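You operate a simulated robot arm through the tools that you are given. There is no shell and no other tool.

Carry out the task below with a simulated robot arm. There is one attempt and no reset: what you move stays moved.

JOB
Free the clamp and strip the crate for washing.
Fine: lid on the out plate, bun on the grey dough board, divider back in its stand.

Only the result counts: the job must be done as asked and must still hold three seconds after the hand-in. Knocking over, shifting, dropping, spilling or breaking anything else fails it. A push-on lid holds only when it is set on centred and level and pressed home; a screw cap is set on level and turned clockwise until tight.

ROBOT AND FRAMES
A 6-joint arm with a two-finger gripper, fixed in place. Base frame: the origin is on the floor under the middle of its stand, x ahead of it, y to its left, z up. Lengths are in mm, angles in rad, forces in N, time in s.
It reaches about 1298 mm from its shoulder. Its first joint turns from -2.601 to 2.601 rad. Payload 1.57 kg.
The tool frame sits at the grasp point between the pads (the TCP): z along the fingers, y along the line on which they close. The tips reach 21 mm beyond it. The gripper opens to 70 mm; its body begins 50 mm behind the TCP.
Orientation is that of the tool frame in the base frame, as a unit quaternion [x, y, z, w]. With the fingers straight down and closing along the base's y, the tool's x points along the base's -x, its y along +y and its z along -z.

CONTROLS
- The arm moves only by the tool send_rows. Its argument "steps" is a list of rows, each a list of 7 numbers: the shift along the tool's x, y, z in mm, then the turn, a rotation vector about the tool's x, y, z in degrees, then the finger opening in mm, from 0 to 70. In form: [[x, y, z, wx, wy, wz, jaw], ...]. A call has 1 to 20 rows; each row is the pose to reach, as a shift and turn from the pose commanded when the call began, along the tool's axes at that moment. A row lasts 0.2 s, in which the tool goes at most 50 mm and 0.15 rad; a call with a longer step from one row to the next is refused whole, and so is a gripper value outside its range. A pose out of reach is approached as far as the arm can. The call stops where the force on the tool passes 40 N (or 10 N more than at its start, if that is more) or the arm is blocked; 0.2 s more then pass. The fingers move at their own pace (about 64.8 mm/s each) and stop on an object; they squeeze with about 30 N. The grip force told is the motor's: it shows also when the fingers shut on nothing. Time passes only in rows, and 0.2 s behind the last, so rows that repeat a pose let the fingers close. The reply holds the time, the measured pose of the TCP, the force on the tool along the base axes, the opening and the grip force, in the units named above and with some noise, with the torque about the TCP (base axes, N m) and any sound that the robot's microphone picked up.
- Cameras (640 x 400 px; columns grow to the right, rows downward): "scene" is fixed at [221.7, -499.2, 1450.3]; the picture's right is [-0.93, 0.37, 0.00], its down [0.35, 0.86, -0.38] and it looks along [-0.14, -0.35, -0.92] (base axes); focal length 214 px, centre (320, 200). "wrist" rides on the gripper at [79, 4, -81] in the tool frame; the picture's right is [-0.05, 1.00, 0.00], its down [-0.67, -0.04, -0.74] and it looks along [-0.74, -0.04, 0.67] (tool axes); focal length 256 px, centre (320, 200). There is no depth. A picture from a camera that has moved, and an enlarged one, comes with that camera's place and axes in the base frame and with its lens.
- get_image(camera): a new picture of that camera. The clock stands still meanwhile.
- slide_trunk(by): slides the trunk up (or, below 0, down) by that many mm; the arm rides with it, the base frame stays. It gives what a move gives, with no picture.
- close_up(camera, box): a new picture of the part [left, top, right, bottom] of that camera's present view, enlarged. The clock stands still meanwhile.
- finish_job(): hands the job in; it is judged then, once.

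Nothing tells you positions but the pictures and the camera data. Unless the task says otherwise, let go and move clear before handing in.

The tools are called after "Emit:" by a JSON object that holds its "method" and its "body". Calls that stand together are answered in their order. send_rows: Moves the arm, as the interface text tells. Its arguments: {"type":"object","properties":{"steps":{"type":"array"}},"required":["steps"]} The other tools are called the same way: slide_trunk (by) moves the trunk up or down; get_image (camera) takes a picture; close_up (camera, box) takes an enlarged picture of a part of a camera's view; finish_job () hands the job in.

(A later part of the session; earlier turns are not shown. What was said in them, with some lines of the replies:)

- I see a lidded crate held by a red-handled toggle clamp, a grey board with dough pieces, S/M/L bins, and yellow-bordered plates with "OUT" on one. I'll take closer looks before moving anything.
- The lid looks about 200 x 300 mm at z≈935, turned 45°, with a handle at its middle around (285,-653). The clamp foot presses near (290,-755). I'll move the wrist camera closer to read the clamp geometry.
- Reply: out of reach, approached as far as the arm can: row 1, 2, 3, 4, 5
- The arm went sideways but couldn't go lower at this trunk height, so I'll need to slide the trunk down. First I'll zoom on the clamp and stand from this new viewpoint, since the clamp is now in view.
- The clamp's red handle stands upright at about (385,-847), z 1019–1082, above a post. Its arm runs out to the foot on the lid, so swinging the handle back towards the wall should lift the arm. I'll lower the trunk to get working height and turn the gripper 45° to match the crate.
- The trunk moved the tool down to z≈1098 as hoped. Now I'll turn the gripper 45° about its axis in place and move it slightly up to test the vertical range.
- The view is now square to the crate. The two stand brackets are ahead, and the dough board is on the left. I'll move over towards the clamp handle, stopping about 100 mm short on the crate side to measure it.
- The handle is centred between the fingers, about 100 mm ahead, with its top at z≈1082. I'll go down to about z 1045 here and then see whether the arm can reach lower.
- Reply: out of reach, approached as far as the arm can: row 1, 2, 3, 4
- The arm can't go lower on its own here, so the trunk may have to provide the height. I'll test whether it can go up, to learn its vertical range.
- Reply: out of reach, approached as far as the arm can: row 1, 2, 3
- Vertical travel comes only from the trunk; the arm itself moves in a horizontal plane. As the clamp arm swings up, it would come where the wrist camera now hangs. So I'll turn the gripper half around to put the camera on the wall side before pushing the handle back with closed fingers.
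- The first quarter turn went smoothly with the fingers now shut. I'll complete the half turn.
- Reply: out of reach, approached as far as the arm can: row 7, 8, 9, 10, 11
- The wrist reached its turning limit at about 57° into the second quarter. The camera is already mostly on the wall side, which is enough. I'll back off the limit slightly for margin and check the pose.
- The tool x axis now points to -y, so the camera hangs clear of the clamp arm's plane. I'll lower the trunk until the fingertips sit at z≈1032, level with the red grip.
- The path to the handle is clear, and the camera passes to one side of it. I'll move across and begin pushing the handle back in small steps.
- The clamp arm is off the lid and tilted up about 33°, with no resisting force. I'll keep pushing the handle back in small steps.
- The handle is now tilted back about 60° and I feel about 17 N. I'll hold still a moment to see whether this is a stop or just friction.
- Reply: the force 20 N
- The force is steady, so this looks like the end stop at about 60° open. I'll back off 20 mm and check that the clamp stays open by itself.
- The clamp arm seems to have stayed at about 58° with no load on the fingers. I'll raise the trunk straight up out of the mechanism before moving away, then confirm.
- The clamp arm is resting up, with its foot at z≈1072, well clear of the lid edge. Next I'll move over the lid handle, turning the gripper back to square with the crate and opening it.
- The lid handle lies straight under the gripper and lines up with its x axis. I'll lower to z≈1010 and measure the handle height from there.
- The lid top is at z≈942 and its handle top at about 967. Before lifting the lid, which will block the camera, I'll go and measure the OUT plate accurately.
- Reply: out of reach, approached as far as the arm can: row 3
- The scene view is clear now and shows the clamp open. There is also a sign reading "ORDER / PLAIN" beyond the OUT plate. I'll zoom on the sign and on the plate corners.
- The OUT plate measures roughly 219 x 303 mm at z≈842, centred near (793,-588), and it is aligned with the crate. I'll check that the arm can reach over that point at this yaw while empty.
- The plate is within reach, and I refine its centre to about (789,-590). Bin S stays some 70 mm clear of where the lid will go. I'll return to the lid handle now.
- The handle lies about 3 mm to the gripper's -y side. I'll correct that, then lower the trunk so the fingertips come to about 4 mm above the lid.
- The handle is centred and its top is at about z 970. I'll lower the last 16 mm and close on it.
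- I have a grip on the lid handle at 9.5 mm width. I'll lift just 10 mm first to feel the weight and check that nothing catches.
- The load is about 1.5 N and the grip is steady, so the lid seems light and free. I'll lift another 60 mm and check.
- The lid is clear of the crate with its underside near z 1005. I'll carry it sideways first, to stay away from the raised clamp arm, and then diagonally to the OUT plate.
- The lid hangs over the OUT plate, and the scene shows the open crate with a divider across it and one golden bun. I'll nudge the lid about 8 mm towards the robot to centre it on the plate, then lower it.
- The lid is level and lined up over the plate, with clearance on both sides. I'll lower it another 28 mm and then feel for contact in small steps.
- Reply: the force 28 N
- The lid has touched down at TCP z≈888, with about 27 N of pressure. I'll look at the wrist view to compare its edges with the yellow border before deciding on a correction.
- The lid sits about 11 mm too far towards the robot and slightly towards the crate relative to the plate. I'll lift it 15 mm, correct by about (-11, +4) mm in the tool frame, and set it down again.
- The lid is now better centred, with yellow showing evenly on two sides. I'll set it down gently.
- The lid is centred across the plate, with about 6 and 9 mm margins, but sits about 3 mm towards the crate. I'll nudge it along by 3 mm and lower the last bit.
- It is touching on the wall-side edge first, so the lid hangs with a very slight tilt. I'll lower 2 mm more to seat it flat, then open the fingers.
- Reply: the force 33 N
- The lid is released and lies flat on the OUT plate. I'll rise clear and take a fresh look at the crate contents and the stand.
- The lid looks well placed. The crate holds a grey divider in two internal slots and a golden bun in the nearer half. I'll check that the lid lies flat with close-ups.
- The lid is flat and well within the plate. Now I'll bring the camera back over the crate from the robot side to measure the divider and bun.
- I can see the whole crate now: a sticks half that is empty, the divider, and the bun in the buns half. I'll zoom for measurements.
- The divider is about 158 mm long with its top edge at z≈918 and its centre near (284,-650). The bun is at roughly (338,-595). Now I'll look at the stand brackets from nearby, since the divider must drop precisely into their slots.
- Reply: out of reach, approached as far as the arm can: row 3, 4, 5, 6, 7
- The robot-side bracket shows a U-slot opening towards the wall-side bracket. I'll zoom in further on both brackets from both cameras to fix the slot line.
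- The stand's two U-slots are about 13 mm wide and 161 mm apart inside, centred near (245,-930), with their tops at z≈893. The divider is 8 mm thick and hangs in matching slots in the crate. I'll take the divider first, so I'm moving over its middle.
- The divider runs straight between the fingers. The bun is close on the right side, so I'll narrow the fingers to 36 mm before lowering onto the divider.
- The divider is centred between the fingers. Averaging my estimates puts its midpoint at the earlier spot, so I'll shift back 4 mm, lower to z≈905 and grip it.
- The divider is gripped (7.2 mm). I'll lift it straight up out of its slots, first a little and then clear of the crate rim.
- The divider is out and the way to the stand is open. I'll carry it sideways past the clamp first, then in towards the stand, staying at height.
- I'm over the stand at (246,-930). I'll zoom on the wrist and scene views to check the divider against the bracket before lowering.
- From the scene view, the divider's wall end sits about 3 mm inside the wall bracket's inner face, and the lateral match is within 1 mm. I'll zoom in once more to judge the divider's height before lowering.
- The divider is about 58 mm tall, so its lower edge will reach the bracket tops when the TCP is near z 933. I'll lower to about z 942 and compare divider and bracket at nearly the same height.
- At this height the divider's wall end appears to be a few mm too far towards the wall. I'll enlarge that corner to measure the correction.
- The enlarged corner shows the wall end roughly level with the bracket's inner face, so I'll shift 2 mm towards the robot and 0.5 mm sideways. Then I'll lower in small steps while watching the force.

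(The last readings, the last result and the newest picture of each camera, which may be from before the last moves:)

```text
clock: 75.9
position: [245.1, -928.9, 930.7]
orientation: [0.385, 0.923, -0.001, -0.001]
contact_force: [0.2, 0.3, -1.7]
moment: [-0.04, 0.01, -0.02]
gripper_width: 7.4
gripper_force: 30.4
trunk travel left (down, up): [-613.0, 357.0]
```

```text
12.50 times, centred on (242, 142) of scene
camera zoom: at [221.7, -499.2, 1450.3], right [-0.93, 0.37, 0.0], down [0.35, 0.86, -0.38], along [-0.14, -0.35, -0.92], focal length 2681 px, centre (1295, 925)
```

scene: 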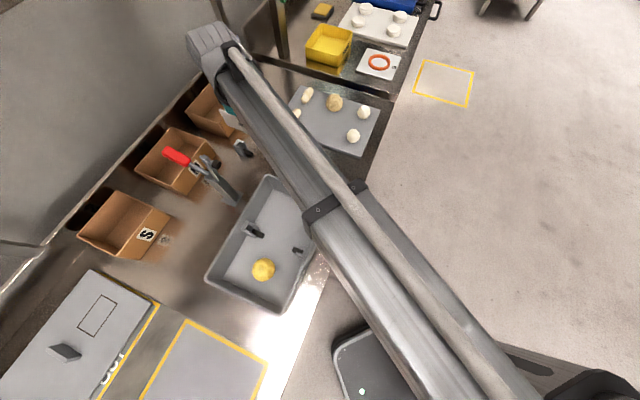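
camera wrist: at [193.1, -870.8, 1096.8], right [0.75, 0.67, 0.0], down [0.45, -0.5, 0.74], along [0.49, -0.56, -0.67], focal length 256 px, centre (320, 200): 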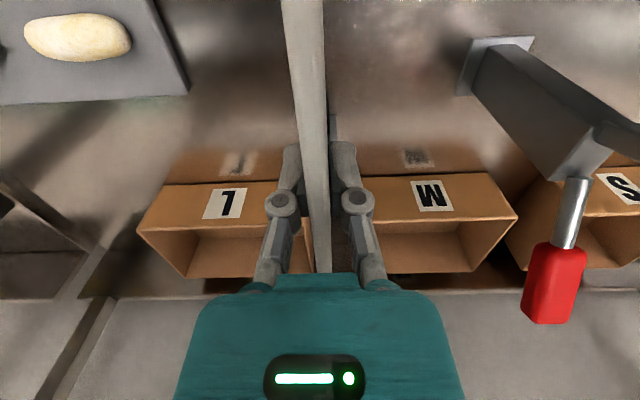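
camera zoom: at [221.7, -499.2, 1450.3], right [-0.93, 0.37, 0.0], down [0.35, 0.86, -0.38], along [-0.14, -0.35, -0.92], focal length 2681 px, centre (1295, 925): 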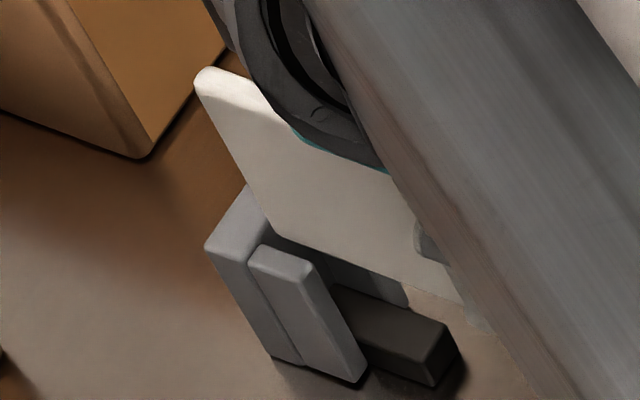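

No contact yet, and the divider's lower edge is now at the bracket tops with the end just inside the back block. I'll shift 1 mm more towards the robot and 0.8 mm sideways, then continue down gently.

Emit:
{"method": "send_rows", "body": {"steps": [[0.5, 0.4, 0, 0, 0, 0, 0], [1, 0.8, 0, 0, 0, 0, 0], [1, 0.8, 0, 0, 0, 0, 0]]}}

Emit:
{"method": "slide_trunk", "body": {"by": -4}}

Emit:
{"method": "slide_trunk", "body": {"by": -4}}

Emit:
{"method": "close_up", "body": {"camera": "scene", "box": [226, 126, 258, 158]}}

```text
clock: 76.7
position: [244.5, -928.0, 932.6]
orientation: [0.385, 0.923, 0.0, -0.001]
contact_force: [0.7, 0.2, -1.2]
moment: [-0.02, -0.01, 0.0]
gripper_width: 7.0
gripper_force: 30.1
trunk travel left (down, up): [-613.0, 357.0]
```

```text
clock: 77.2
position: [245.2, -928.1, 928.6]
orientation: [0.385, 0.923, 0.0, -0.001]
contact_force: [0.7, 0.4, -0.5]
moment: [0.01, -0.02, 0.01]
gripper_width: 7.2
gripper_force: 30.4
trunk travel left (down, up): [-609.0, 361.0]
```

```text
clock: 77.8
position: [243.6, -928.2, 924.2]
orientation: [0.385, 0.923, -0.001, -0.002]
contact_force: [-0.6, -0.7, -1.4]
moment: [-0.01, -0.01, 0.01]
gripper_width: 7.4
gripper_force: 29.6
trunk travel left (down, up): [-605.0, 365.0]
```

```text
12.50 times, centred on (242, 142) of scene
camera zoom: at [221.7, -499.2, 1450.3], right [-0.93, 0.37, 0.0], down [0.35, 0.86, -0.38], along [-0.14, -0.35, -0.92], focal length 2681 px, centre (1295, 925)
```

zoom: 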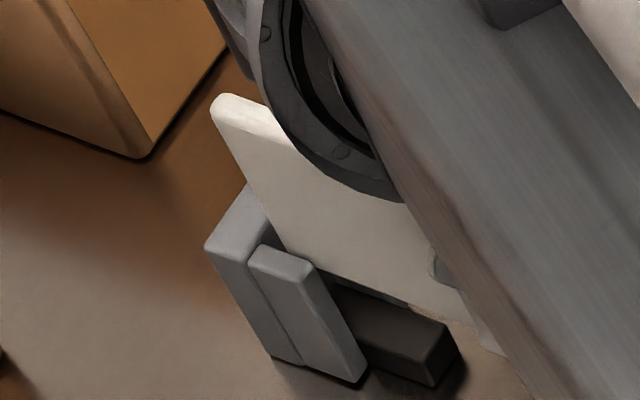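

The divider is entering the wall-side slot cleanly and there is no contact force, so the robot-side end must be in too. I'll keep lowering in steps until it rests on the sills.

Emit:
{"method": "slide_trunk", "body": {"by": -10}}

Emit:
{"method": "slide_trunk", "body": {"by": -8}}

Emit:
{"method": "slide_trunk", "body": {"by": -5}}

Emit:
{"method": "close_up", "body": {"camera": "scene", "box": [226, 126, 258, 158]}}

Emit:
{"method": "get_image", "body": {"camera": "wrist"}}

```text
clock: 78.3
position: [244.9, -928.0, 913.1]
orientation: [0.385, 0.923, 0.0, -0.001]
contact_force: [-0.4, 0.0, -0.3]
moment: [0.02, 0.02, 0.01]
gripper_width: 7.2
gripper_force: 30.2
trunk travel left (down, up): [-595.0, 375.0]
```

```text
clock: 78.9
position: [244.5, -927.4, 906.7]
orientation: [0.384, 0.923, -0.001, -0.001]
contact_force: [-0.3, 0.5, -0.9]
moment: [0.02, 0.01, 0.02]
gripper_width: 7.6
gripper_force: 29.9
trunk travel left (down, up): [-587.0, 383.0]
```

```text
clock: 79.4
position: [245.0, -928.1, 900.1]
orientation: [0.386, 0.923, -0.001, -0.001]
contact_force: [0.6, 0.2, -0.6]
moment: [-0.03, 0.0, 0.02]
gripper_width: 7.2
gripper_force: 30.2
trunk travel left (down, up): [-582.0, 388.0]
```

```text
12.50 times, centred on (242, 142) of scene
camera zoom: at [221.7, -499.2, 1450.3], right [-0.93, 0.37, 0.0], down [0.35, 0.86, -0.38], along [-0.14, -0.35, -0.92], focal length 2681 px, centre (1295, 925)
```

zoom: 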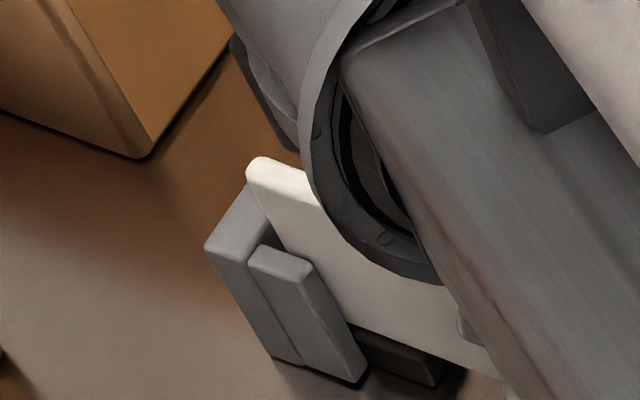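

```text
taken
camera wrist: at [191.2, -867.6, 981.7], right [0.75, 0.67, 0.0], down [0.45, -0.5, 0.74], along [0.49, -0.56, -0.67], focal length 256 px, centre (320, 200)
```

wrist: 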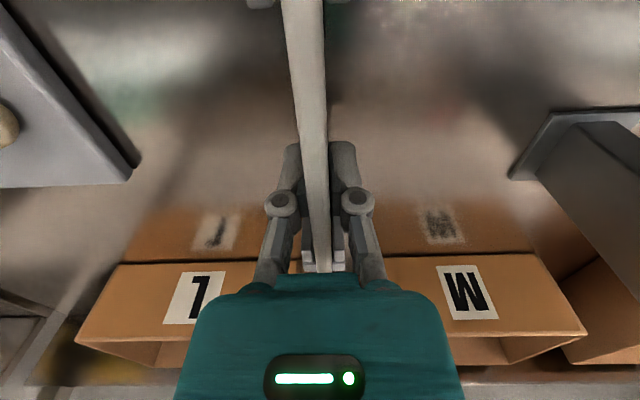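

Both ends are in their slots. I'll continue down in small steps to feel for the seat.

Emit:
{"method": "slide_trunk", "body": {"by": -6}}

Emit:
{"method": "slide_trunk", "body": {"by": -4}}

Emit:
{"method": "close_up", "body": {"camera": "scene", "box": [226, 126, 258, 158]}}

```text
clock: 80.0
position: [244.6, -926.5, 896.8]
orientation: [0.386, 0.923, -0.002, 0.0]
contact_force: [3.3, -8.6, 29.7]
moment: [-0.19, -0.1, 0.03]
gripper_width: 7.4
gripper_force: 30.2
trunk travel left (down, up): [-576.0, 394.0]
```

```text
clock: 80.5
position: [243.6, -925.7, 893.3]
orientation: [0.385, 0.923, -0.001, -0.001]
contact_force: [-0.2, -1.9, 25.7]
moment: [-0.12, -0.04, 0.07]
gripper_width: 7.4
gripper_force: 29.9
trunk travel left (down, up): [-572.0, 398.0]
```

```text
12.50 times, centred on (242, 142) of scene
camera zoom: at [221.7, -499.2, 1450.3], right [-0.93, 0.37, 0.0], down [0.35, 0.86, -0.38], along [-0.14, -0.35, -0.92], focal length 2681 px, centre (1295, 925)
```

zoom: 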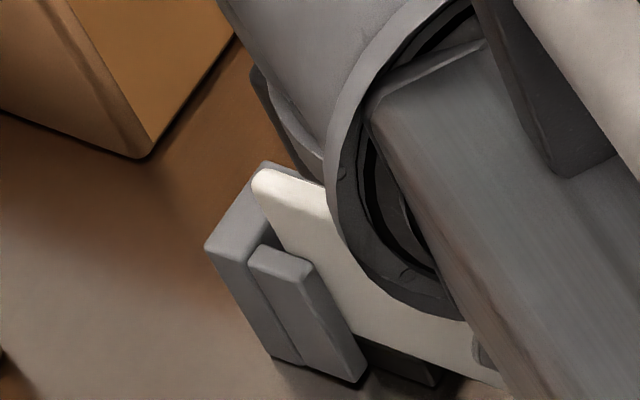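

Contact came at z≈897 with about 30 N, which fits the divider resting on both sills about 14 mm above the table. I'll open the fingers gradually to release it.

Emit:
{"method": "send_rows", "body": {"steps": [[0, 0, 0, 0, 0, 0, 9], [0, 0, 0, 0, 0, 0, 12], [0, 0, 0, 0, 0, 0, 18], [0, 0, 0, 0, 0, 0, 26], [0, 0, 0, 0, 0, 0, 36], [0, 0, 0, 0, 0, 0, 40], [0, 0, 0, 0, 0, 0, 40]]}}

Emit:
{"method": "get_image", "body": {"camera": "wrist"}}

Emit:
{"method": "close_up", "body": {"camera": "scene", "box": [226, 126, 258, 158]}}

```text
clock: 82.1
position: [245.2, -927.1, 891.7]
orientation: [0.385, 0.923, 0.0, -0.002]
contact_force: [0.0, -0.1, 0.0]
moment: [0.01, 0.01, 0.0]
gripper_width: 40.0
gripper_force: 0.1
trunk travel left (down, up): [-572.0, 398.0]
```

```text
taken
camera wrist: at [191.2, -867.6, 971.7], right [0.75, 0.67, 0.0], down [0.45, -0.5, 0.74], along [0.49, -0.56, -0.67], focal length 256 px, centre (320, 200)
```

wrist: 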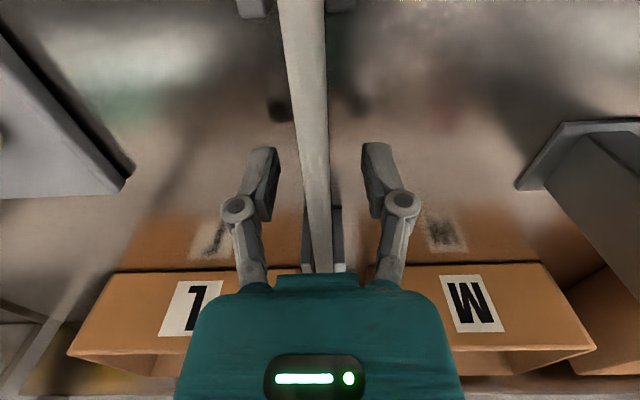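

```text
12.50 times, centred on (242, 142) of scene
camera zoom: at [221.7, -499.2, 1450.3], right [-0.93, 0.37, 0.0], down [0.35, 0.86, -0.38], along [-0.14, -0.35, -0.92], focal length 2681 px, centre (1295, 925)
```

zoom: 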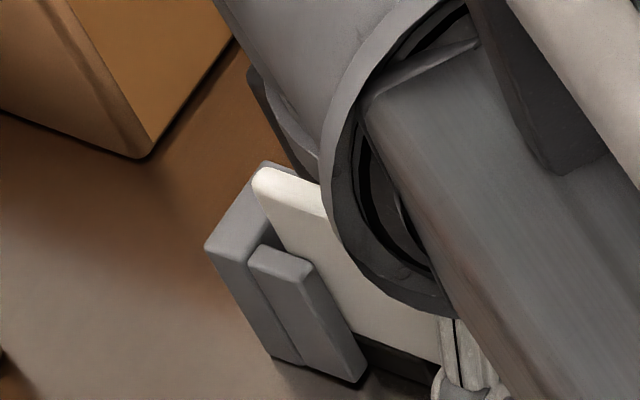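

The divider is standing free in its stand. I'll rise straight up and have a look at it from above.

Emit:
{"method": "slide_trunk", "body": {"by": 60}}

Emit:
{"method": "slide_trunk", "body": {"by": 130}}

Emit:
{"method": "send_rows", "body": {"steps": [[30, 0, 0, 0, 0, 0, 50], [60, 0, 0, 0, 0, 0, 60], [90, 10, 0, 0, 0, 0, 64], [120, 20, 0, 0, 0, 0, 64], [150, 40, 0, 0, 0, 0, 64], [170, 60, 0, 0, 0, 0, 64], [170, 60, 0, 0, 0, 0, 64]]}}

Emit:
{"method": "get_image", "body": {"camera": "wrist"}}

Emit:
{"method": "get_image", "body": {"camera": "scene"}}

```text
clock: 83.1
position: [244.6, -926.7, 951.0]
orientation: [0.385, 0.923, 0.0, -0.002]
contact_force: [-0.9, 0.4, -1.1]
moment: [0.03, 0.0, -0.01]
gripper_width: 40.1
gripper_force: 0.2
trunk travel left (down, up): [-632.0, 338.0]
```

```text
clock: 84.7
position: [245.2, -928.1, 1080.5]
orientation: [0.386, 0.923, 0.0, -0.002]
contact_force: [0.4, 0.3, -0.3]
moment: [0.0, 0.02, -0.07]
gripper_width: 39.9
gripper_force: 0.1
trunk travel left (down, up): [-762.0, 208.0]
```

```text
clock: 86.3
position: [167.7, -763.3, 1080.4]
orientation: [0.384, 0.923, 0.0, -0.001]
contact_force: [-0.2, 0.8, 0.6]
moment: [-0.02, -0.02, 0.01]
gripper_width: 63.9
gripper_force: 0.1
trunk travel left (down, up): [-762.0, 208.0]
```

```text
taken
camera wrist: at [114.5, -703.2, 1161.8], right [0.75, 0.66, 0.0], down [0.45, -0.5, 0.74], along [0.49, -0.56, -0.67], focal length 256 px, centre (320, 200)
```

wrist: 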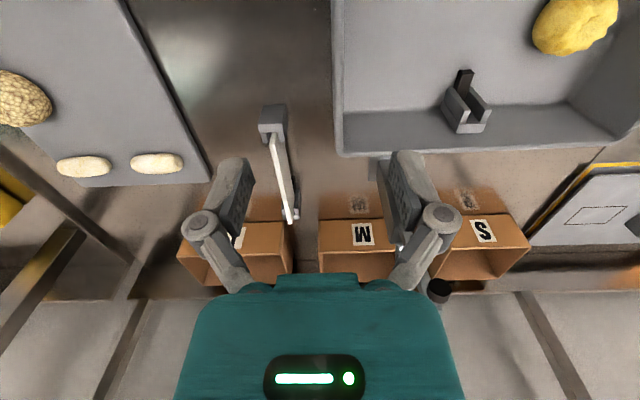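

```text
taken
```

scene: 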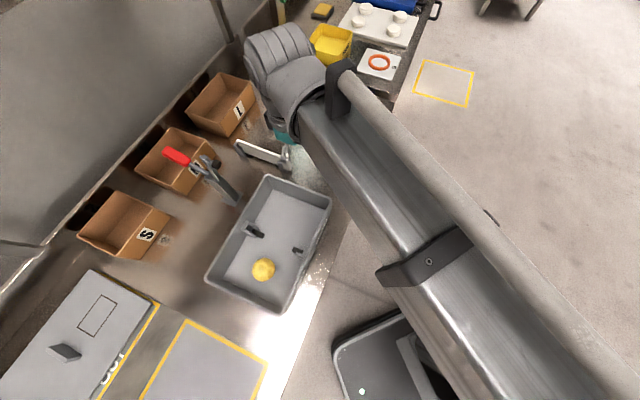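

The divider stands between its two brackets. I'll check the seating in close-up, and the bun too.

Emit:
{"method": "close_up", "body": {"camera": "wrist", "box": [230, 80, 340, 240]}}

Emit:
{"method": "close_up", "body": {"camera": "scene", "box": [225, 125, 305, 185]}}

Emit:
{"method": "close_up", "body": {"camera": "scene", "box": [200, 165, 340, 315]}}

```text
2.50 times, centred on (285, 160) of wrist
camera zoom: at [114.5, -703.2, 1161.8], right [0.75, 0.66, 0.0], down [0.45, -0.5, 0.74], along [0.49, -0.56, -0.67], focal length 640 px, centre (408, 300)
```

zoom: 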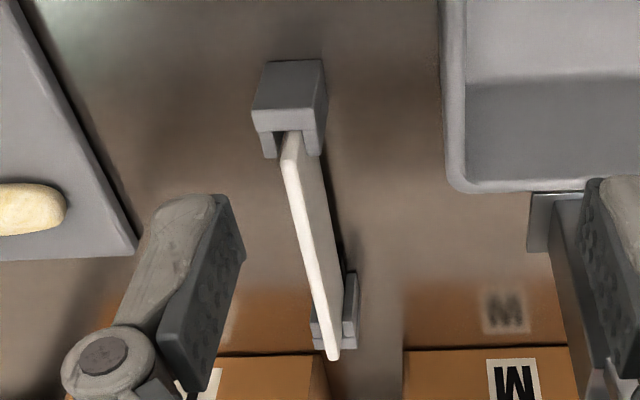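

```text
6.67 times, centred on (265, 155) of scene
camera zoom: at [221.7, -499.2, 1450.3], right [-0.93, 0.37, 0.0], down [0.35, 0.86, -0.38], along [-0.14, -0.35, -0.92], focal length 1430 px, centre (687, 500)
```

zoom: 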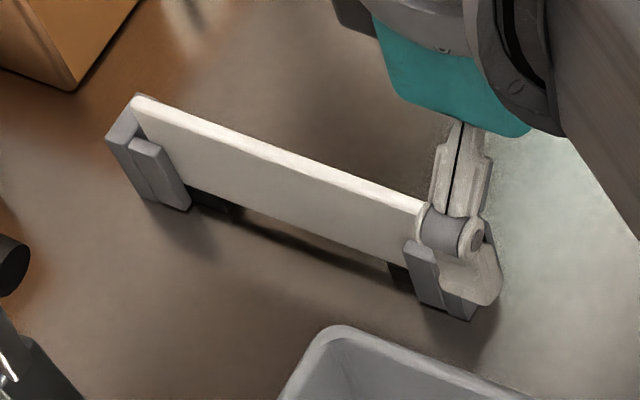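

```text
2.67 times, centred on (270, 240) of scene
camera zoom: at [221.7, -499.2, 1450.3], right [-0.93, 0.37, 0.0], down [0.35, 0.86, -0.38], along [-0.14, -0.35, -0.92], focal length 572 px, centre (453, 93)
```

zoom: 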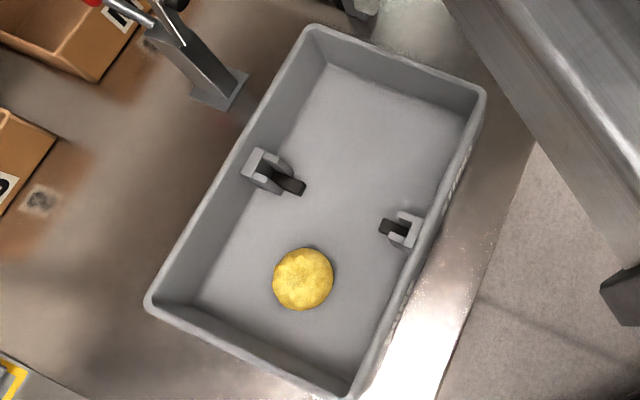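

The divider sits correctly in both slots. Now I'll move over the bun in the crate.

Emit:
{"method": "send_rows", "body": {"steps": [[0, 40, 0, 0, 0, 0, 70], [0, 80, 0, 0, 0, 0, 70], [0, 120, 0, 0, 0, 0, 70], [0, 160, 0, 0, 0, 0, 70], [0, 200, 0, 0, 0, 0, 70], [0, 240, 0, 0, 0, 0, 70], [0, 240, 0, 0, 0, 0, 70]]}}

Emit:
{"method": "slide_trunk", "body": {"by": -90}}

Emit:
{"method": "get_image", "body": {"camera": "wrist"}}

Emit:
{"method": "close_up", "body": {"camera": "wrist", "box": [220, 0, 420, 200]}}

```text
clock: 87.9
position: [339.2, -594.9, 1080.2]
orientation: [0.385, 0.923, -0.001, -0.001]
contact_force: [0.4, -0.3, 0.1]
moment: [-0.03, -0.03, -0.03]
gripper_width: 69.9
gripper_force: 0.1
trunk travel left (down, up): [-762.0, 208.0]
```

```text
clock: 89.2
position: [340.6, -594.8, 991.4]
orientation: [0.385, 0.923, -0.001, -0.002]
contact_force: [0.6, -0.6, 0.6]
moment: [0.0, 0.01, -0.02]
gripper_width: 70.0
gripper_force: 0.0
trunk travel left (down, up): [-672.0, 298.0]
```

```text
taken
camera wrist: at [286.0, -535.3, 1071.8], right [0.75, 0.67, 0.0], down [0.45, -0.5, 0.74], along [0.49, -0.56, -0.67], focal length 256 px, centre (320, 200)
```

wrist: 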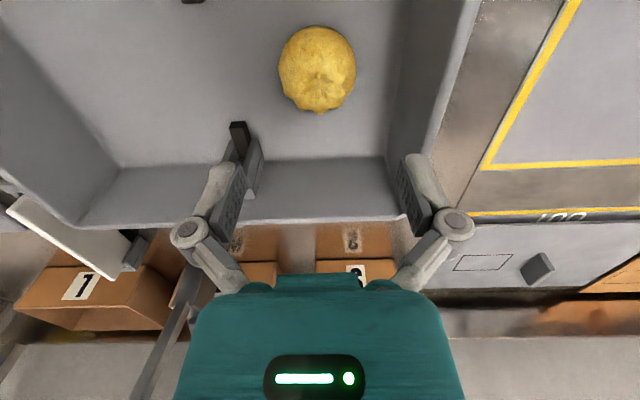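

```text
2.00 times, centred on (320, 100) of wrist
camera zoom: at [286.0, -535.3, 1071.8], right [0.75, 0.67, 0.0], down [0.45, -0.5, 0.74], along [0.49, -0.56, -0.67], focal length 512 px, centre (320, 400)
```

zoom: 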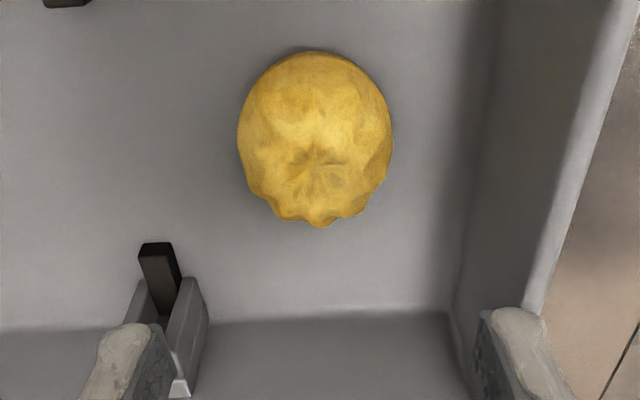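

The bun is about 59 mm wide, with its centre 1–2 mm off the gripper centre and roughly 11 mm of space between finger and end wall. I'll centre on it and lower the open fingers around it.

Emit:
{"method": "send_rows", "body": {"steps": [[1, -1.7, 0, 0, 0, 0, 70], [1, -1.7, 0, 0, 0, 0, 70]]}}

Emit:
{"method": "slide_trunk", "body": {"by": -80}}

Emit:
{"method": "get_image", "body": {"camera": "wrist"}}

```text
clock: 89.8
position: [338.0, -596.0, 989.9]
orientation: [0.385, 0.923, 0.0, -0.001]
contact_force: [0.0, 0.3, -0.9]
moment: [-0.02, -0.02, -0.01]
gripper_width: 69.9
gripper_force: 0.1
trunk travel left (down, up): [-672.0, 298.0]
```

```text
clock: 90.9
position: [337.0, -596.2, 910.0]
orientation: [0.385, 0.923, 0.0, -0.001]
contact_force: [0.3, -1.1, -0.3]
moment: [-0.02, -0.01, -0.02]
gripper_width: 69.9
gripper_force: 0.1
trunk travel left (down, up): [-592.0, 378.0]
```

```text
taken
camera wrist: at [284.4, -535.9, 991.8], right [0.75, 0.67, 0.0], down [0.45, -0.5, 0.74], along [0.49, -0.56, -0.67], focal length 256 px, centre (320, 200)
```

wrist: 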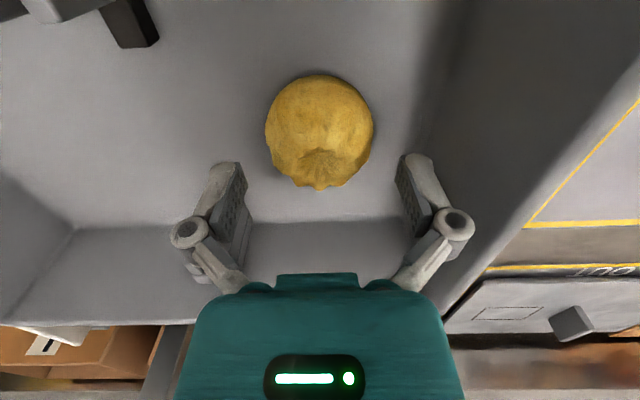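

The bun is centred between the open fingers. I'll lower the remaining 32 mm in two steps and watch for floor contact.

Emit:
{"method": "slide_trunk", "body": {"by": -22}}

Emit:
{"method": "slide_trunk", "body": {"by": -10}}

Emit:
{"method": "get_image", "body": {"camera": "wrist"}}

```text
clock: 91.6
position: [337.7, -595.4, 888.1]
orientation: [0.385, 0.923, 0.0, -0.001]
contact_force: [-0.1, -0.1, 0.0]
moment: [0.04, -0.01, 0.02]
gripper_width: 69.8
gripper_force: 0.1
trunk travel left (down, up): [-570.0, 400.0]
```

```text
clock: 92.2
position: [338.6, -596.7, 878.3]
orientation: [0.385, 0.923, 0.0, -0.002]
contact_force: [-0.1, -0.2, 0.0]
moment: [-0.02, -0.03, -0.03]
gripper_width: 70.3
gripper_force: 0.1
trunk travel left (down, up): [-560.0, 410.0]
```

```text
taken
camera wrist: at [284.4, -535.9, 959.7], right [0.75, 0.67, 0.0], down [0.45, -0.5, 0.74], along [0.49, -0.56, -0.67], focal length 256 px, centre (320, 200)
```

wrist: 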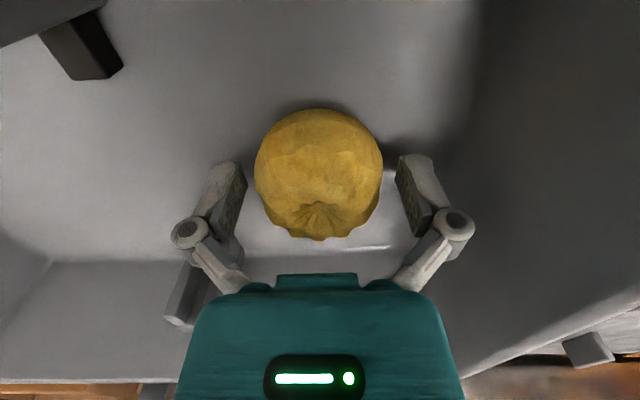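

The bun is between the pads at their mid-height. I'll close on it.

Emit:
{"method": "send_rows", "body": {"steps": [[0, 0, 0, 0, 0, 0, 64], [0, 0, 0, 0, 0, 0, 58], [0, 0, 0, 0, 0, 0, 52], [0, 0, 0, 0, 0, 0, 46], [0, 0, 0, 0, 0, 0, 46]]}}

Emit:
{"method": "get_image", "body": {"camera": "wrist"}}

```text
clock: 93.4
position: [338.0, -595.1, 878.8]
orientation: [0.385, 0.923, -0.002, -0.001]
contact_force: [0.4, -2.0, 9.1]
moment: [-0.07, 0.07, -0.03]
gripper_width: 51.7
gripper_force: 30.5
trunk travel left (down, up): [-560.0, 410.0]
```

```text
taken
camera wrist: at [284.3, -535.9, 960.1], right [0.75, 0.67, 0.0], down [0.45, -0.5, 0.74], along [0.49, -0.56, -0.67], focal length 256 px, centre (320, 200)
```

wrist: 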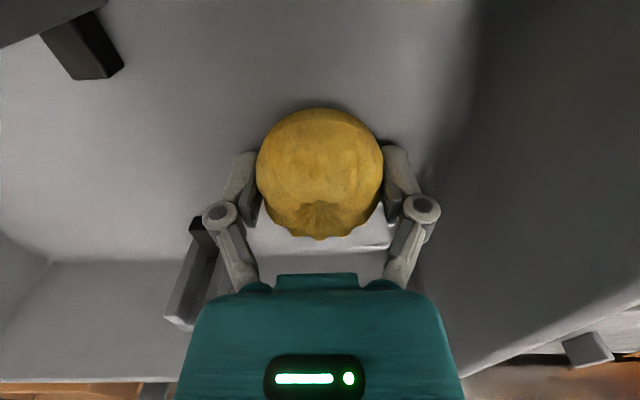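

The bun is held at 51.7 mm with full grip force, and there is a small upward reaction. I'll lift just 8 mm and check that it comes along.

Emit:
{"method": "slide_trunk", "body": {"by": 8}}

Emit:
{"method": "get_image", "body": {"camera": "wrist"}}

```text
clock: 94.0
position: [336.7, -594.6, 888.0]
orientation: [0.386, 0.923, 0.0, -0.002]
contact_force: [-0.4, 0.0, -1.3]
moment: [0.02, -0.03, 0.01]
gripper_width: 52.1
gripper_force: 30.4
trunk travel left (down, up): [-568.0, 402.0]
```

```text
taken
camera wrist: at [284.4, -535.9, 967.7], right [0.75, 0.67, 0.0], down [0.45, -0.5, 0.74], along [0.49, -0.56, -0.67], focal length 256 px, centre (320, 200)
```

wrist: 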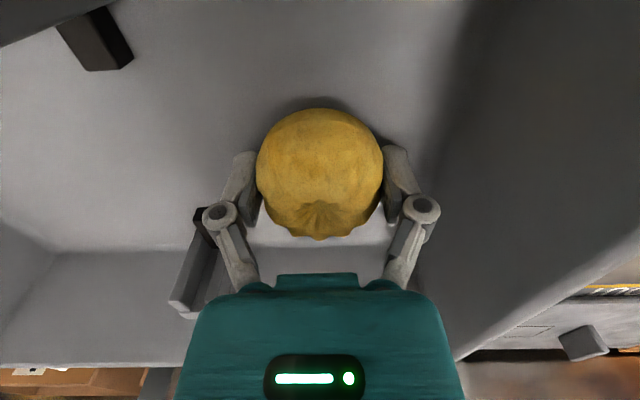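

The bun lifts cleanly with the gripper. I'll raise it above the crate rim and carry it towards the free spot on the grey dough board.

Emit:
{"method": "slide_trunk", "body": {"by": 120}}

Emit:
{"method": "send_rows", "body": {"steps": [[0, -33, 0, 0, 0, 0, 46], [0, -67, 0, 0, 0, 0, 46], [0, -100, 0, 0, 0, 0, 46], [0, -134, 0, 0, 0, 0, 46], [-4, -168, 0, 0, 0, 0, 46], [-8, -201, 0, 0, 0, 0, 46], [-12, -235, 0, 0, 0, 0, 46], [-16, -268, 0, 0, 0, 0, 46], [-20, -302, 0, 0, 0, 0, 46], [-24, -335, 0, 0, 0, 0, 46], [-24, -335, 0, 0, 0, 0, 46]]}}

Emit:
{"method": "get_image", "body": {"camera": "wrist"}}

Emit:
{"method": "get_image", "body": {"camera": "scene"}}

```text
clock: 95.5
position: [337.7, -596.4, 1006.5]
orientation: [0.385, 0.923, -0.001, -0.002]
contact_force: [0.3, 0.1, 0.0]
moment: [0.01, 0.01, -0.03]
gripper_width: 52.1
gripper_force: 30.1
trunk travel left (down, up): [-688.0, 282.0]
```

```text
clock: 97.8
position: [116.2, -847.6, 1006.8]
orientation: [0.384, 0.923, 0.0, -0.001]
contact_force: [0.3, -0.1, -1.1]
moment: [0.04, -0.01, 0.0]
gripper_width: 52.3
gripper_force: 29.9
trunk travel left (down, up): [-688.0, 282.0]
```

```text
taken
camera wrist: at [63.4, -788.6, 1087.6], right [0.75, 0.67, 0.0], down [0.45, -0.5, 0.74], along [0.49, -0.56, -0.67], focal length 256 px, centre (320, 200)
```

wrist: 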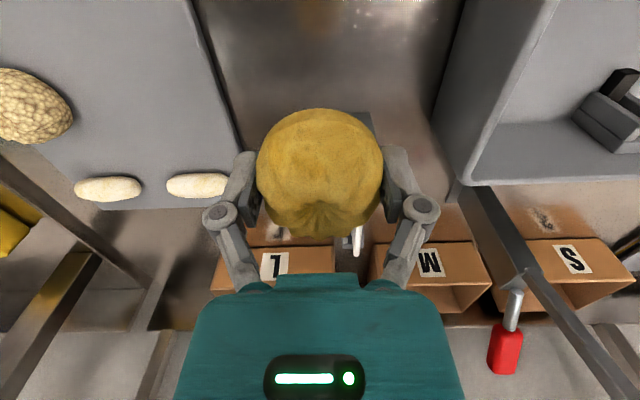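

```text
taken
```

scene: 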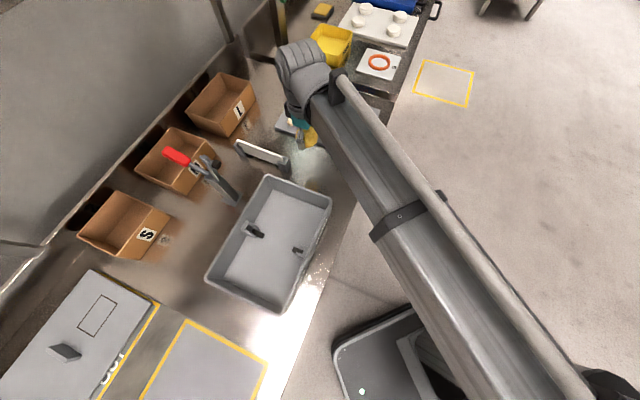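

The crate is now empty. I'll continue to the free spot on the grey board, at about (18,-979), across from the seeded ball.

Emit:
{"method": "send_rows", "body": {"steps": [[-5, -33, 0, 0, 0, 0, 46], [-10, -66, 0, 0, 0, 0, 46], [-15, -99, 0, 0, 0, 0, 46], [-20, -132, 0, 0, 0, 0, 46], [-24.3, -162.7, 0, 0, 0, 0, 46], [-24.3, -162.7, 0, 0, 0, 0, 46]]}}

Emit:
{"method": "get_image", "body": {"camera": "wrist"}}

Emit:
{"method": "get_image", "body": {"camera": "scene"}}

```text
clock: 99.2
position: [17.6, -979.0, 1006.5]
orientation: [0.384, 0.923, 0.0, -0.002]
contact_force: [-0.1, -0.8, -0.7]
moment: [0.0, 0.01, 0.01]
gripper_width: 51.8
gripper_force: 30.0
trunk travel left (down, up): [-688.0, 282.0]
```

```text
taken
camera wrist: at [-36.3, -919.0, 1087.6], right [0.75, 0.67, 0.0], down [0.45, -0.5, 0.74], along [0.49, -0.56, -0.67], focal length 256 px, centre (320, 200)
```

wrist: 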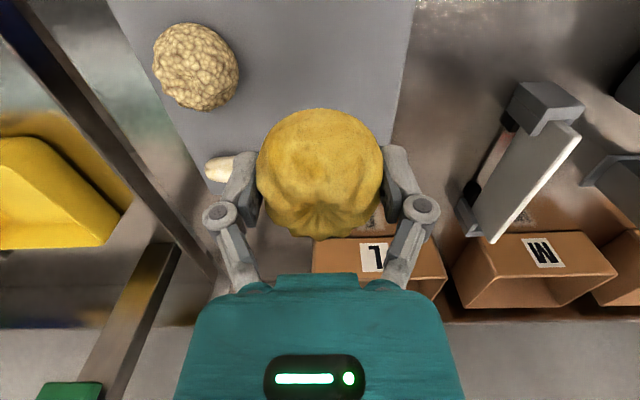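

```text
taken
```

scene: 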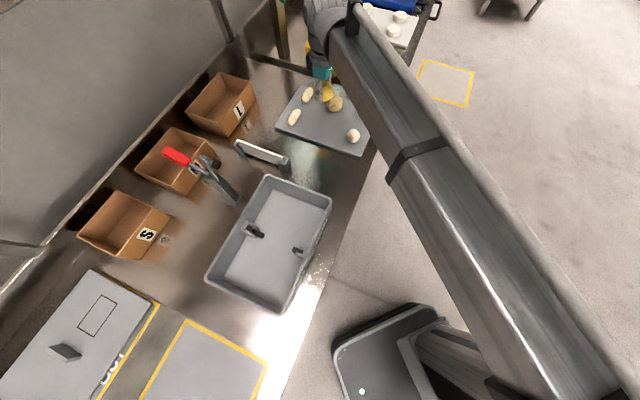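

The bun is above the free area, but the seeded ball is only about 20 mm from my left finger, so I'll shift 6 mm away from it. Then I'll lower most of the way.

Emit:
{"method": "send_rows", "body": {"steps": [[0, 3, 0, 0, 0, 0, 46], [0, 6, 0, 0, 0, 0, 46], [0, 6, 0, 0, 0, 0, 46]]}}

Emit:
{"method": "slide_trunk", "body": {"by": -110}}

Emit:
{"method": "get_image", "body": {"camera": "wrist"}}

Emit:
{"method": "close_up", "body": {"camera": "scene", "box": [265, 70, 385, 165]}}

```text
clock: 100.0
position: [21.3, -976.3, 1007.1]
orientation: [0.385, 0.923, 0.0, -0.001]
contact_force: [0.4, -0.1, -1.1]
moment: [-0.05, -0.02, 0.01]
gripper_width: 52.0
gripper_force: 29.7
trunk travel left (down, up): [-688.0, 282.0]
```

```text
clock: 101.5
position: [22.9, -975.8, 896.7]
orientation: [0.386, 0.923, -0.001, 0.0]
contact_force: [-0.2, 0.7, -0.6]
moment: [-0.01, 0.02, 0.01]
gripper_width: 52.0
gripper_force: 29.4
trunk travel left (down, up): [-578.0, 392.0]
```

```text
taken
camera wrist: at [-31.5, -915.9, 977.7], right [0.75, 0.66, 0.0], down [0.45, -0.5, 0.74], along [0.49, -0.56, -0.67], focal length 256 px, centre (320, 200)
```

wrist: 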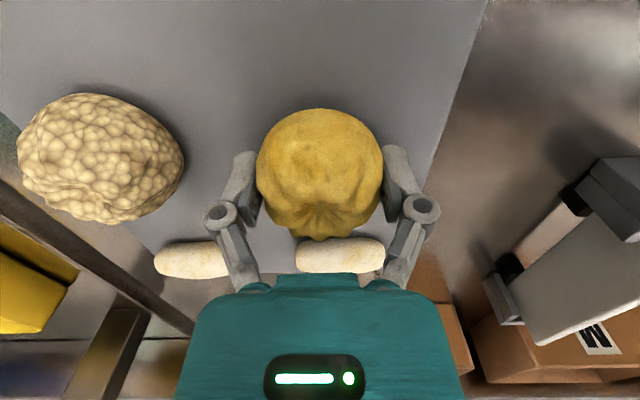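

```text
4.21 times, centred on (325, 118) of scene
camera zoom: at [221.7, -499.2, 1450.3], right [-0.93, 0.37, 0.0], down [0.35, 0.86, -0.38], along [-0.14, -0.35, -0.92], focal length 903 px, centre (299, 547)
```

zoom: 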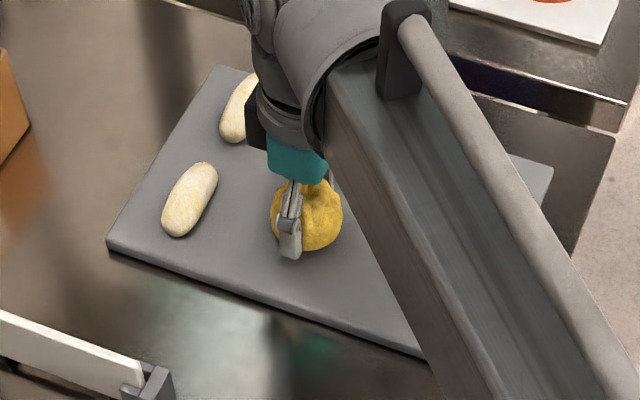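

The bun hovers about 20 mm above the board with good clearance all around. I'll lower in small steps until it touches.

Emit:
{"method": "slide_trunk", "body": {"by": -12}}

Emit:
{"method": "slide_trunk", "body": {"by": -4}}

```text
clock: 102.1
position: [22.0, -974.8, 885.3]
orientation: [0.385, 0.923, -0.001, -0.001]
contact_force: [0.2, 0.0, 2.5]
moment: [0.05, 0.0, 0.0]
gripper_width: 52.1
gripper_force: 30.0
trunk travel left (down, up): [-566.0, 404.0]
```

```text
clock: 102.6
position: [20.7, -974.6, 881.7]
orientation: [0.385, 0.923, -0.002, 0.0]
contact_force: [-0.5, -4.1, 20.4]
moment: [-0.02, 0.19, 0.01]
gripper_width: 52.1
gripper_force: 29.8
trunk travel left (down, up): [-562.0, 408.0]
```

The bun is on the board and pressed slightly too hard (20 N). I'll ease up 3 mm and then open the fingers slowly.

Emit:
{"method": "slide_trunk", "body": {"by": 3}}

Emit:
{"method": "send_rows", "body": {"steps": [[0, 0, 0, 0, 0, 0, 53], [0, 0, 0, 0, 0, 0, 55], [0, 0, 0, 0, 0, 0, 58], [0, 0, 0, 0, 0, 0, 61], [0, 0, 0, 0, 0, 0, 64], [0, 0, 0, 0, 0, 0, 66], [0, 0, 0, 0, 0, 0, 66]]}}

Emit:
{"method": "get_image", "body": {"camera": "wrist"}}

Emit:
{"method": "close_up", "body": {"camera": "scene", "box": [265, 70, 385, 165]}}

```text
clock: 103.1
position: [21.3, -975.4, 883.5]
orientation: [0.385, 0.923, -0.001, -0.002]
contact_force: [-0.5, 0.5, -0.4]
moment: [-0.01, 0.04, -0.03]
gripper_width: 51.9
gripper_force: 29.9
trunk travel left (down, up): [-565.0, 405.0]
```

```text
clock: 104.7
position: [21.5, -975.8, 882.9]
orientation: [0.385, 0.923, -0.001, -0.001]
contact_force: [0.1, 0.4, -0.1]
moment: [0.02, -0.05, 0.01]
gripper_width: 66.0
gripper_force: 0.2
trunk travel left (down, up): [-565.0, 405.0]
```

```text
taken
camera wrist: at [-31.5, -915.9, 964.7], right [0.75, 0.67, 0.0], down [0.45, -0.5, 0.74], along [0.49, -0.56, -0.67], focal length 256 px, centre (320, 200)
```

wrist: 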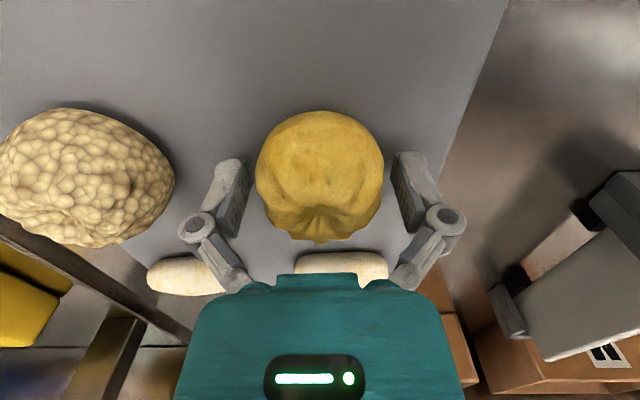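

```text
4.21 times, centred on (325, 118) of scene
camera zoom: at [221.7, -499.2, 1450.3], right [-0.93, 0.37, 0.0], down [0.35, 0.86, -0.38], along [-0.14, -0.35, -0.92], focal length 903 px, centre (299, 547)
```

zoom: 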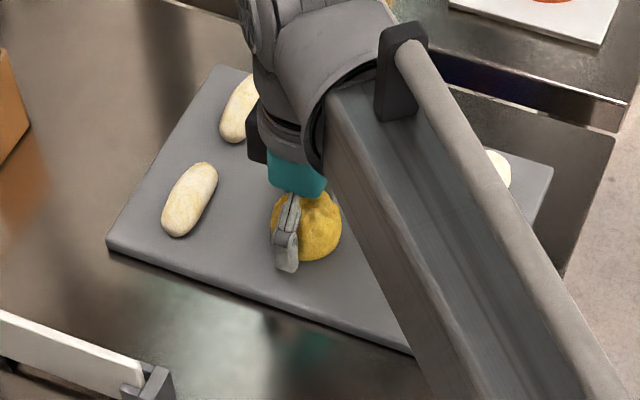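

The bun rests on the board and the fingers are clear of it. I'll rise straight up and then check everything.

Emit:
{"method": "slide_trunk", "body": {"by": 50}}

Emit:
{"method": "slide_trunk", "body": {"by": 180}}

Emit:
{"method": "get_image", "body": {"camera": "wrist"}}

Emit:
{"method": "get_image", "body": {"camera": "scene"}}

```text
clock: 105.6
position: [21.7, -975.5, 935.4]
orientation: [0.385, 0.923, 0.0, -0.001]
contact_force: [-0.1, 0.3, -0.4]
moment: [-0.01, 0.01, 0.01]
gripper_width: 66.0
gripper_force: 0.0
trunk travel left (down, up): [-615.0, 355.0]
```

```text
clock: 107.6
position: [21.8, -975.5, 1114.2]
orientation: [0.385, 0.923, 0.0, -0.002]
contact_force: [-0.3, 0.4, 0.1]
moment: [0.03, 0.01, 0.0]
gripper_width: 66.0
gripper_force: 0.1
trunk travel left (down, up): [-795.0, 175.0]
```

```text
taken
camera wrist: at [-31.5, -916.0, 1194.6], right [0.75, 0.67, 0.0], down [0.45, -0.5, 0.74], along [0.49, -0.56, -0.67], focal length 256 px, centre (320, 200)
```

wrist: 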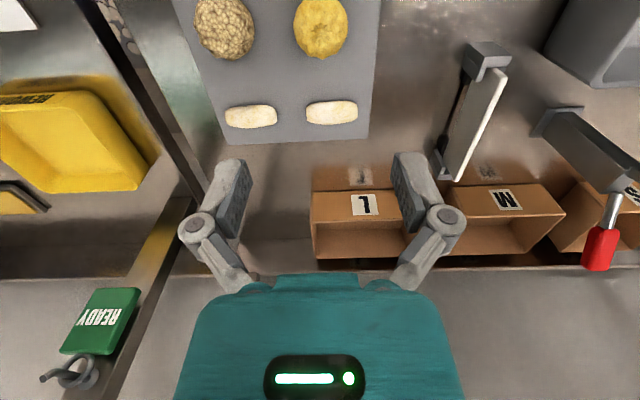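

```text
taken
```

scene: 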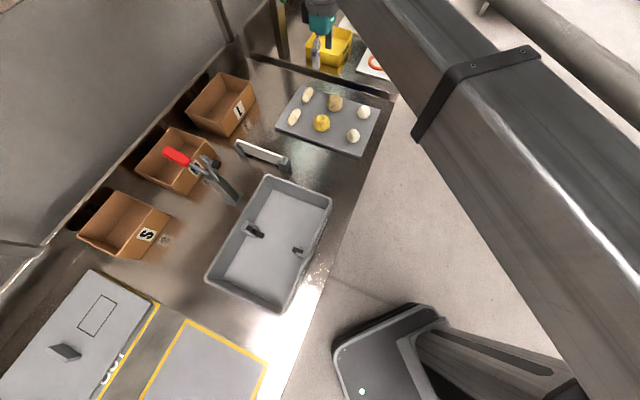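

The bun is on the grey board, the crate is empty, the lid is on OUT and the clamp is open. I'll do a last close-up check of each before handing in.

Emit:
{"method": "close_up", "body": {"camera": "scene", "box": [260, 70, 400, 165]}}

Emit:
{"method": "close_up", "body": {"camera": "scene", "box": [150, 130, 310, 230]}}

Emit:
{"method": "close_up", "body": {"camera": "scene", "box": [0, 250, 200, 400]}}

Emit:
{"method": "close_up", "body": {"camera": "scene", "box": [190, 160, 350, 320]}}

```text
4.21 times, centred on (330, 118) of scene
camera zoom: at [221.7, -499.2, 1450.3], right [-0.93, 0.37, 0.0], down [0.35, 0.86, -0.38], along [-0.14, -0.35, -0.92], focal length 903 px, centre (278, 547)
```

zoom: 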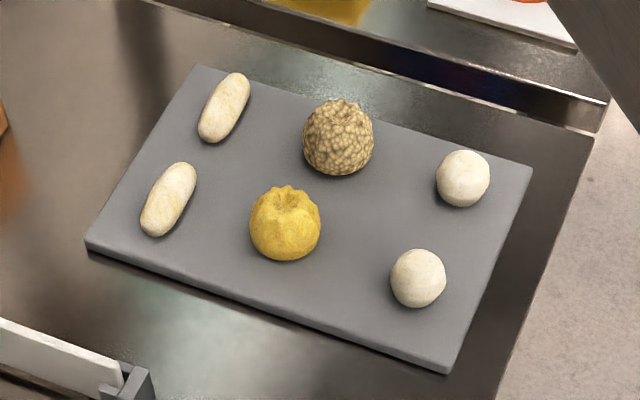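

```text
4.00 times, centred on (230, 180) of scene
camera zoom: at [221.7, -499.2, 1450.3], right [-0.93, 0.37, 0.0], down [0.35, 0.86, -0.38], along [-0.14, -0.35, -0.92], focal length 858 px, centre (680, 280)
```

zoom: 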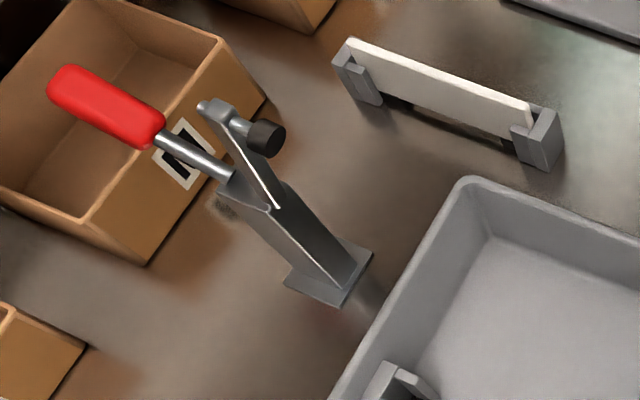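

```text
2.67 times, centred on (100, 325) of scene
camera zoom: at [221.7, -499.2, 1450.3], right [-0.93, 0.37, 0.0], down [0.35, 0.86, -0.38], along [-0.14, -0.35, -0.92], focal length 572 px, centre (907, -133)
```

zoom: 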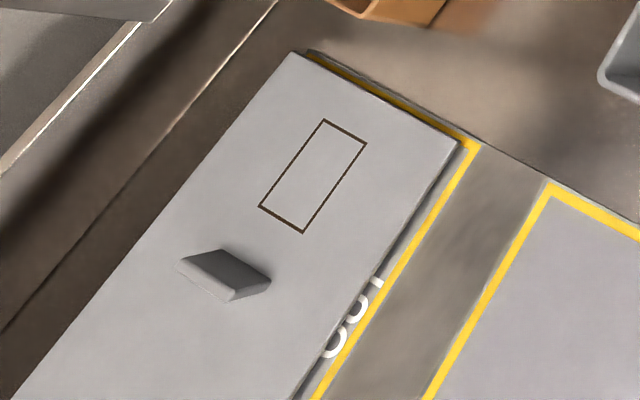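

```text
2.50 times, centred on (270, 240) of scene
camera zoom: at [221.7, -499.2, 1450.3], right [-0.93, 0.37, 0.0], down [0.35, 0.86, -0.38], along [-0.14, -0.35, -0.92], focal length 536 px, centre (445, 100)
```

zoom: 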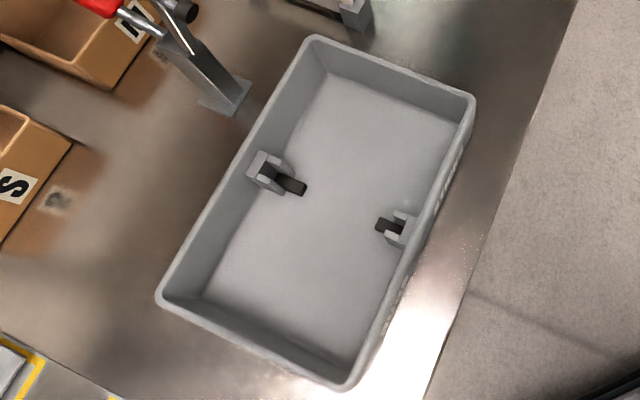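

Everything is where it should be: the clamp is open, the lid is flat on OUT, the bun is on the grey board clear of the other pieces, the divider is in its stand and the crate is empty. The gripper is empty and well clear, so I'm handing in.

Emit:
{"method": "finish_job", "body": {}}

```text
The job is handed in.
```

The job is handed in, and the last close-ups before hand-in showed every part in place. I haven't seen the judging result.

- **Clamp:** open, with its arm resting up at its stop, off the lid.
- **Lid:** flat on the OUT plate and roughly centred, within a few mm.
- **Divider:** upright in both slots of its stand.
- **Bun:** on the grey dough board, in a free spot clear of the other pieces.
- **Crate:** empty, and it looked unmoved.

I saw no sign that anything else had been knocked or shifted. The gripper was open and well above the table at hand-in.
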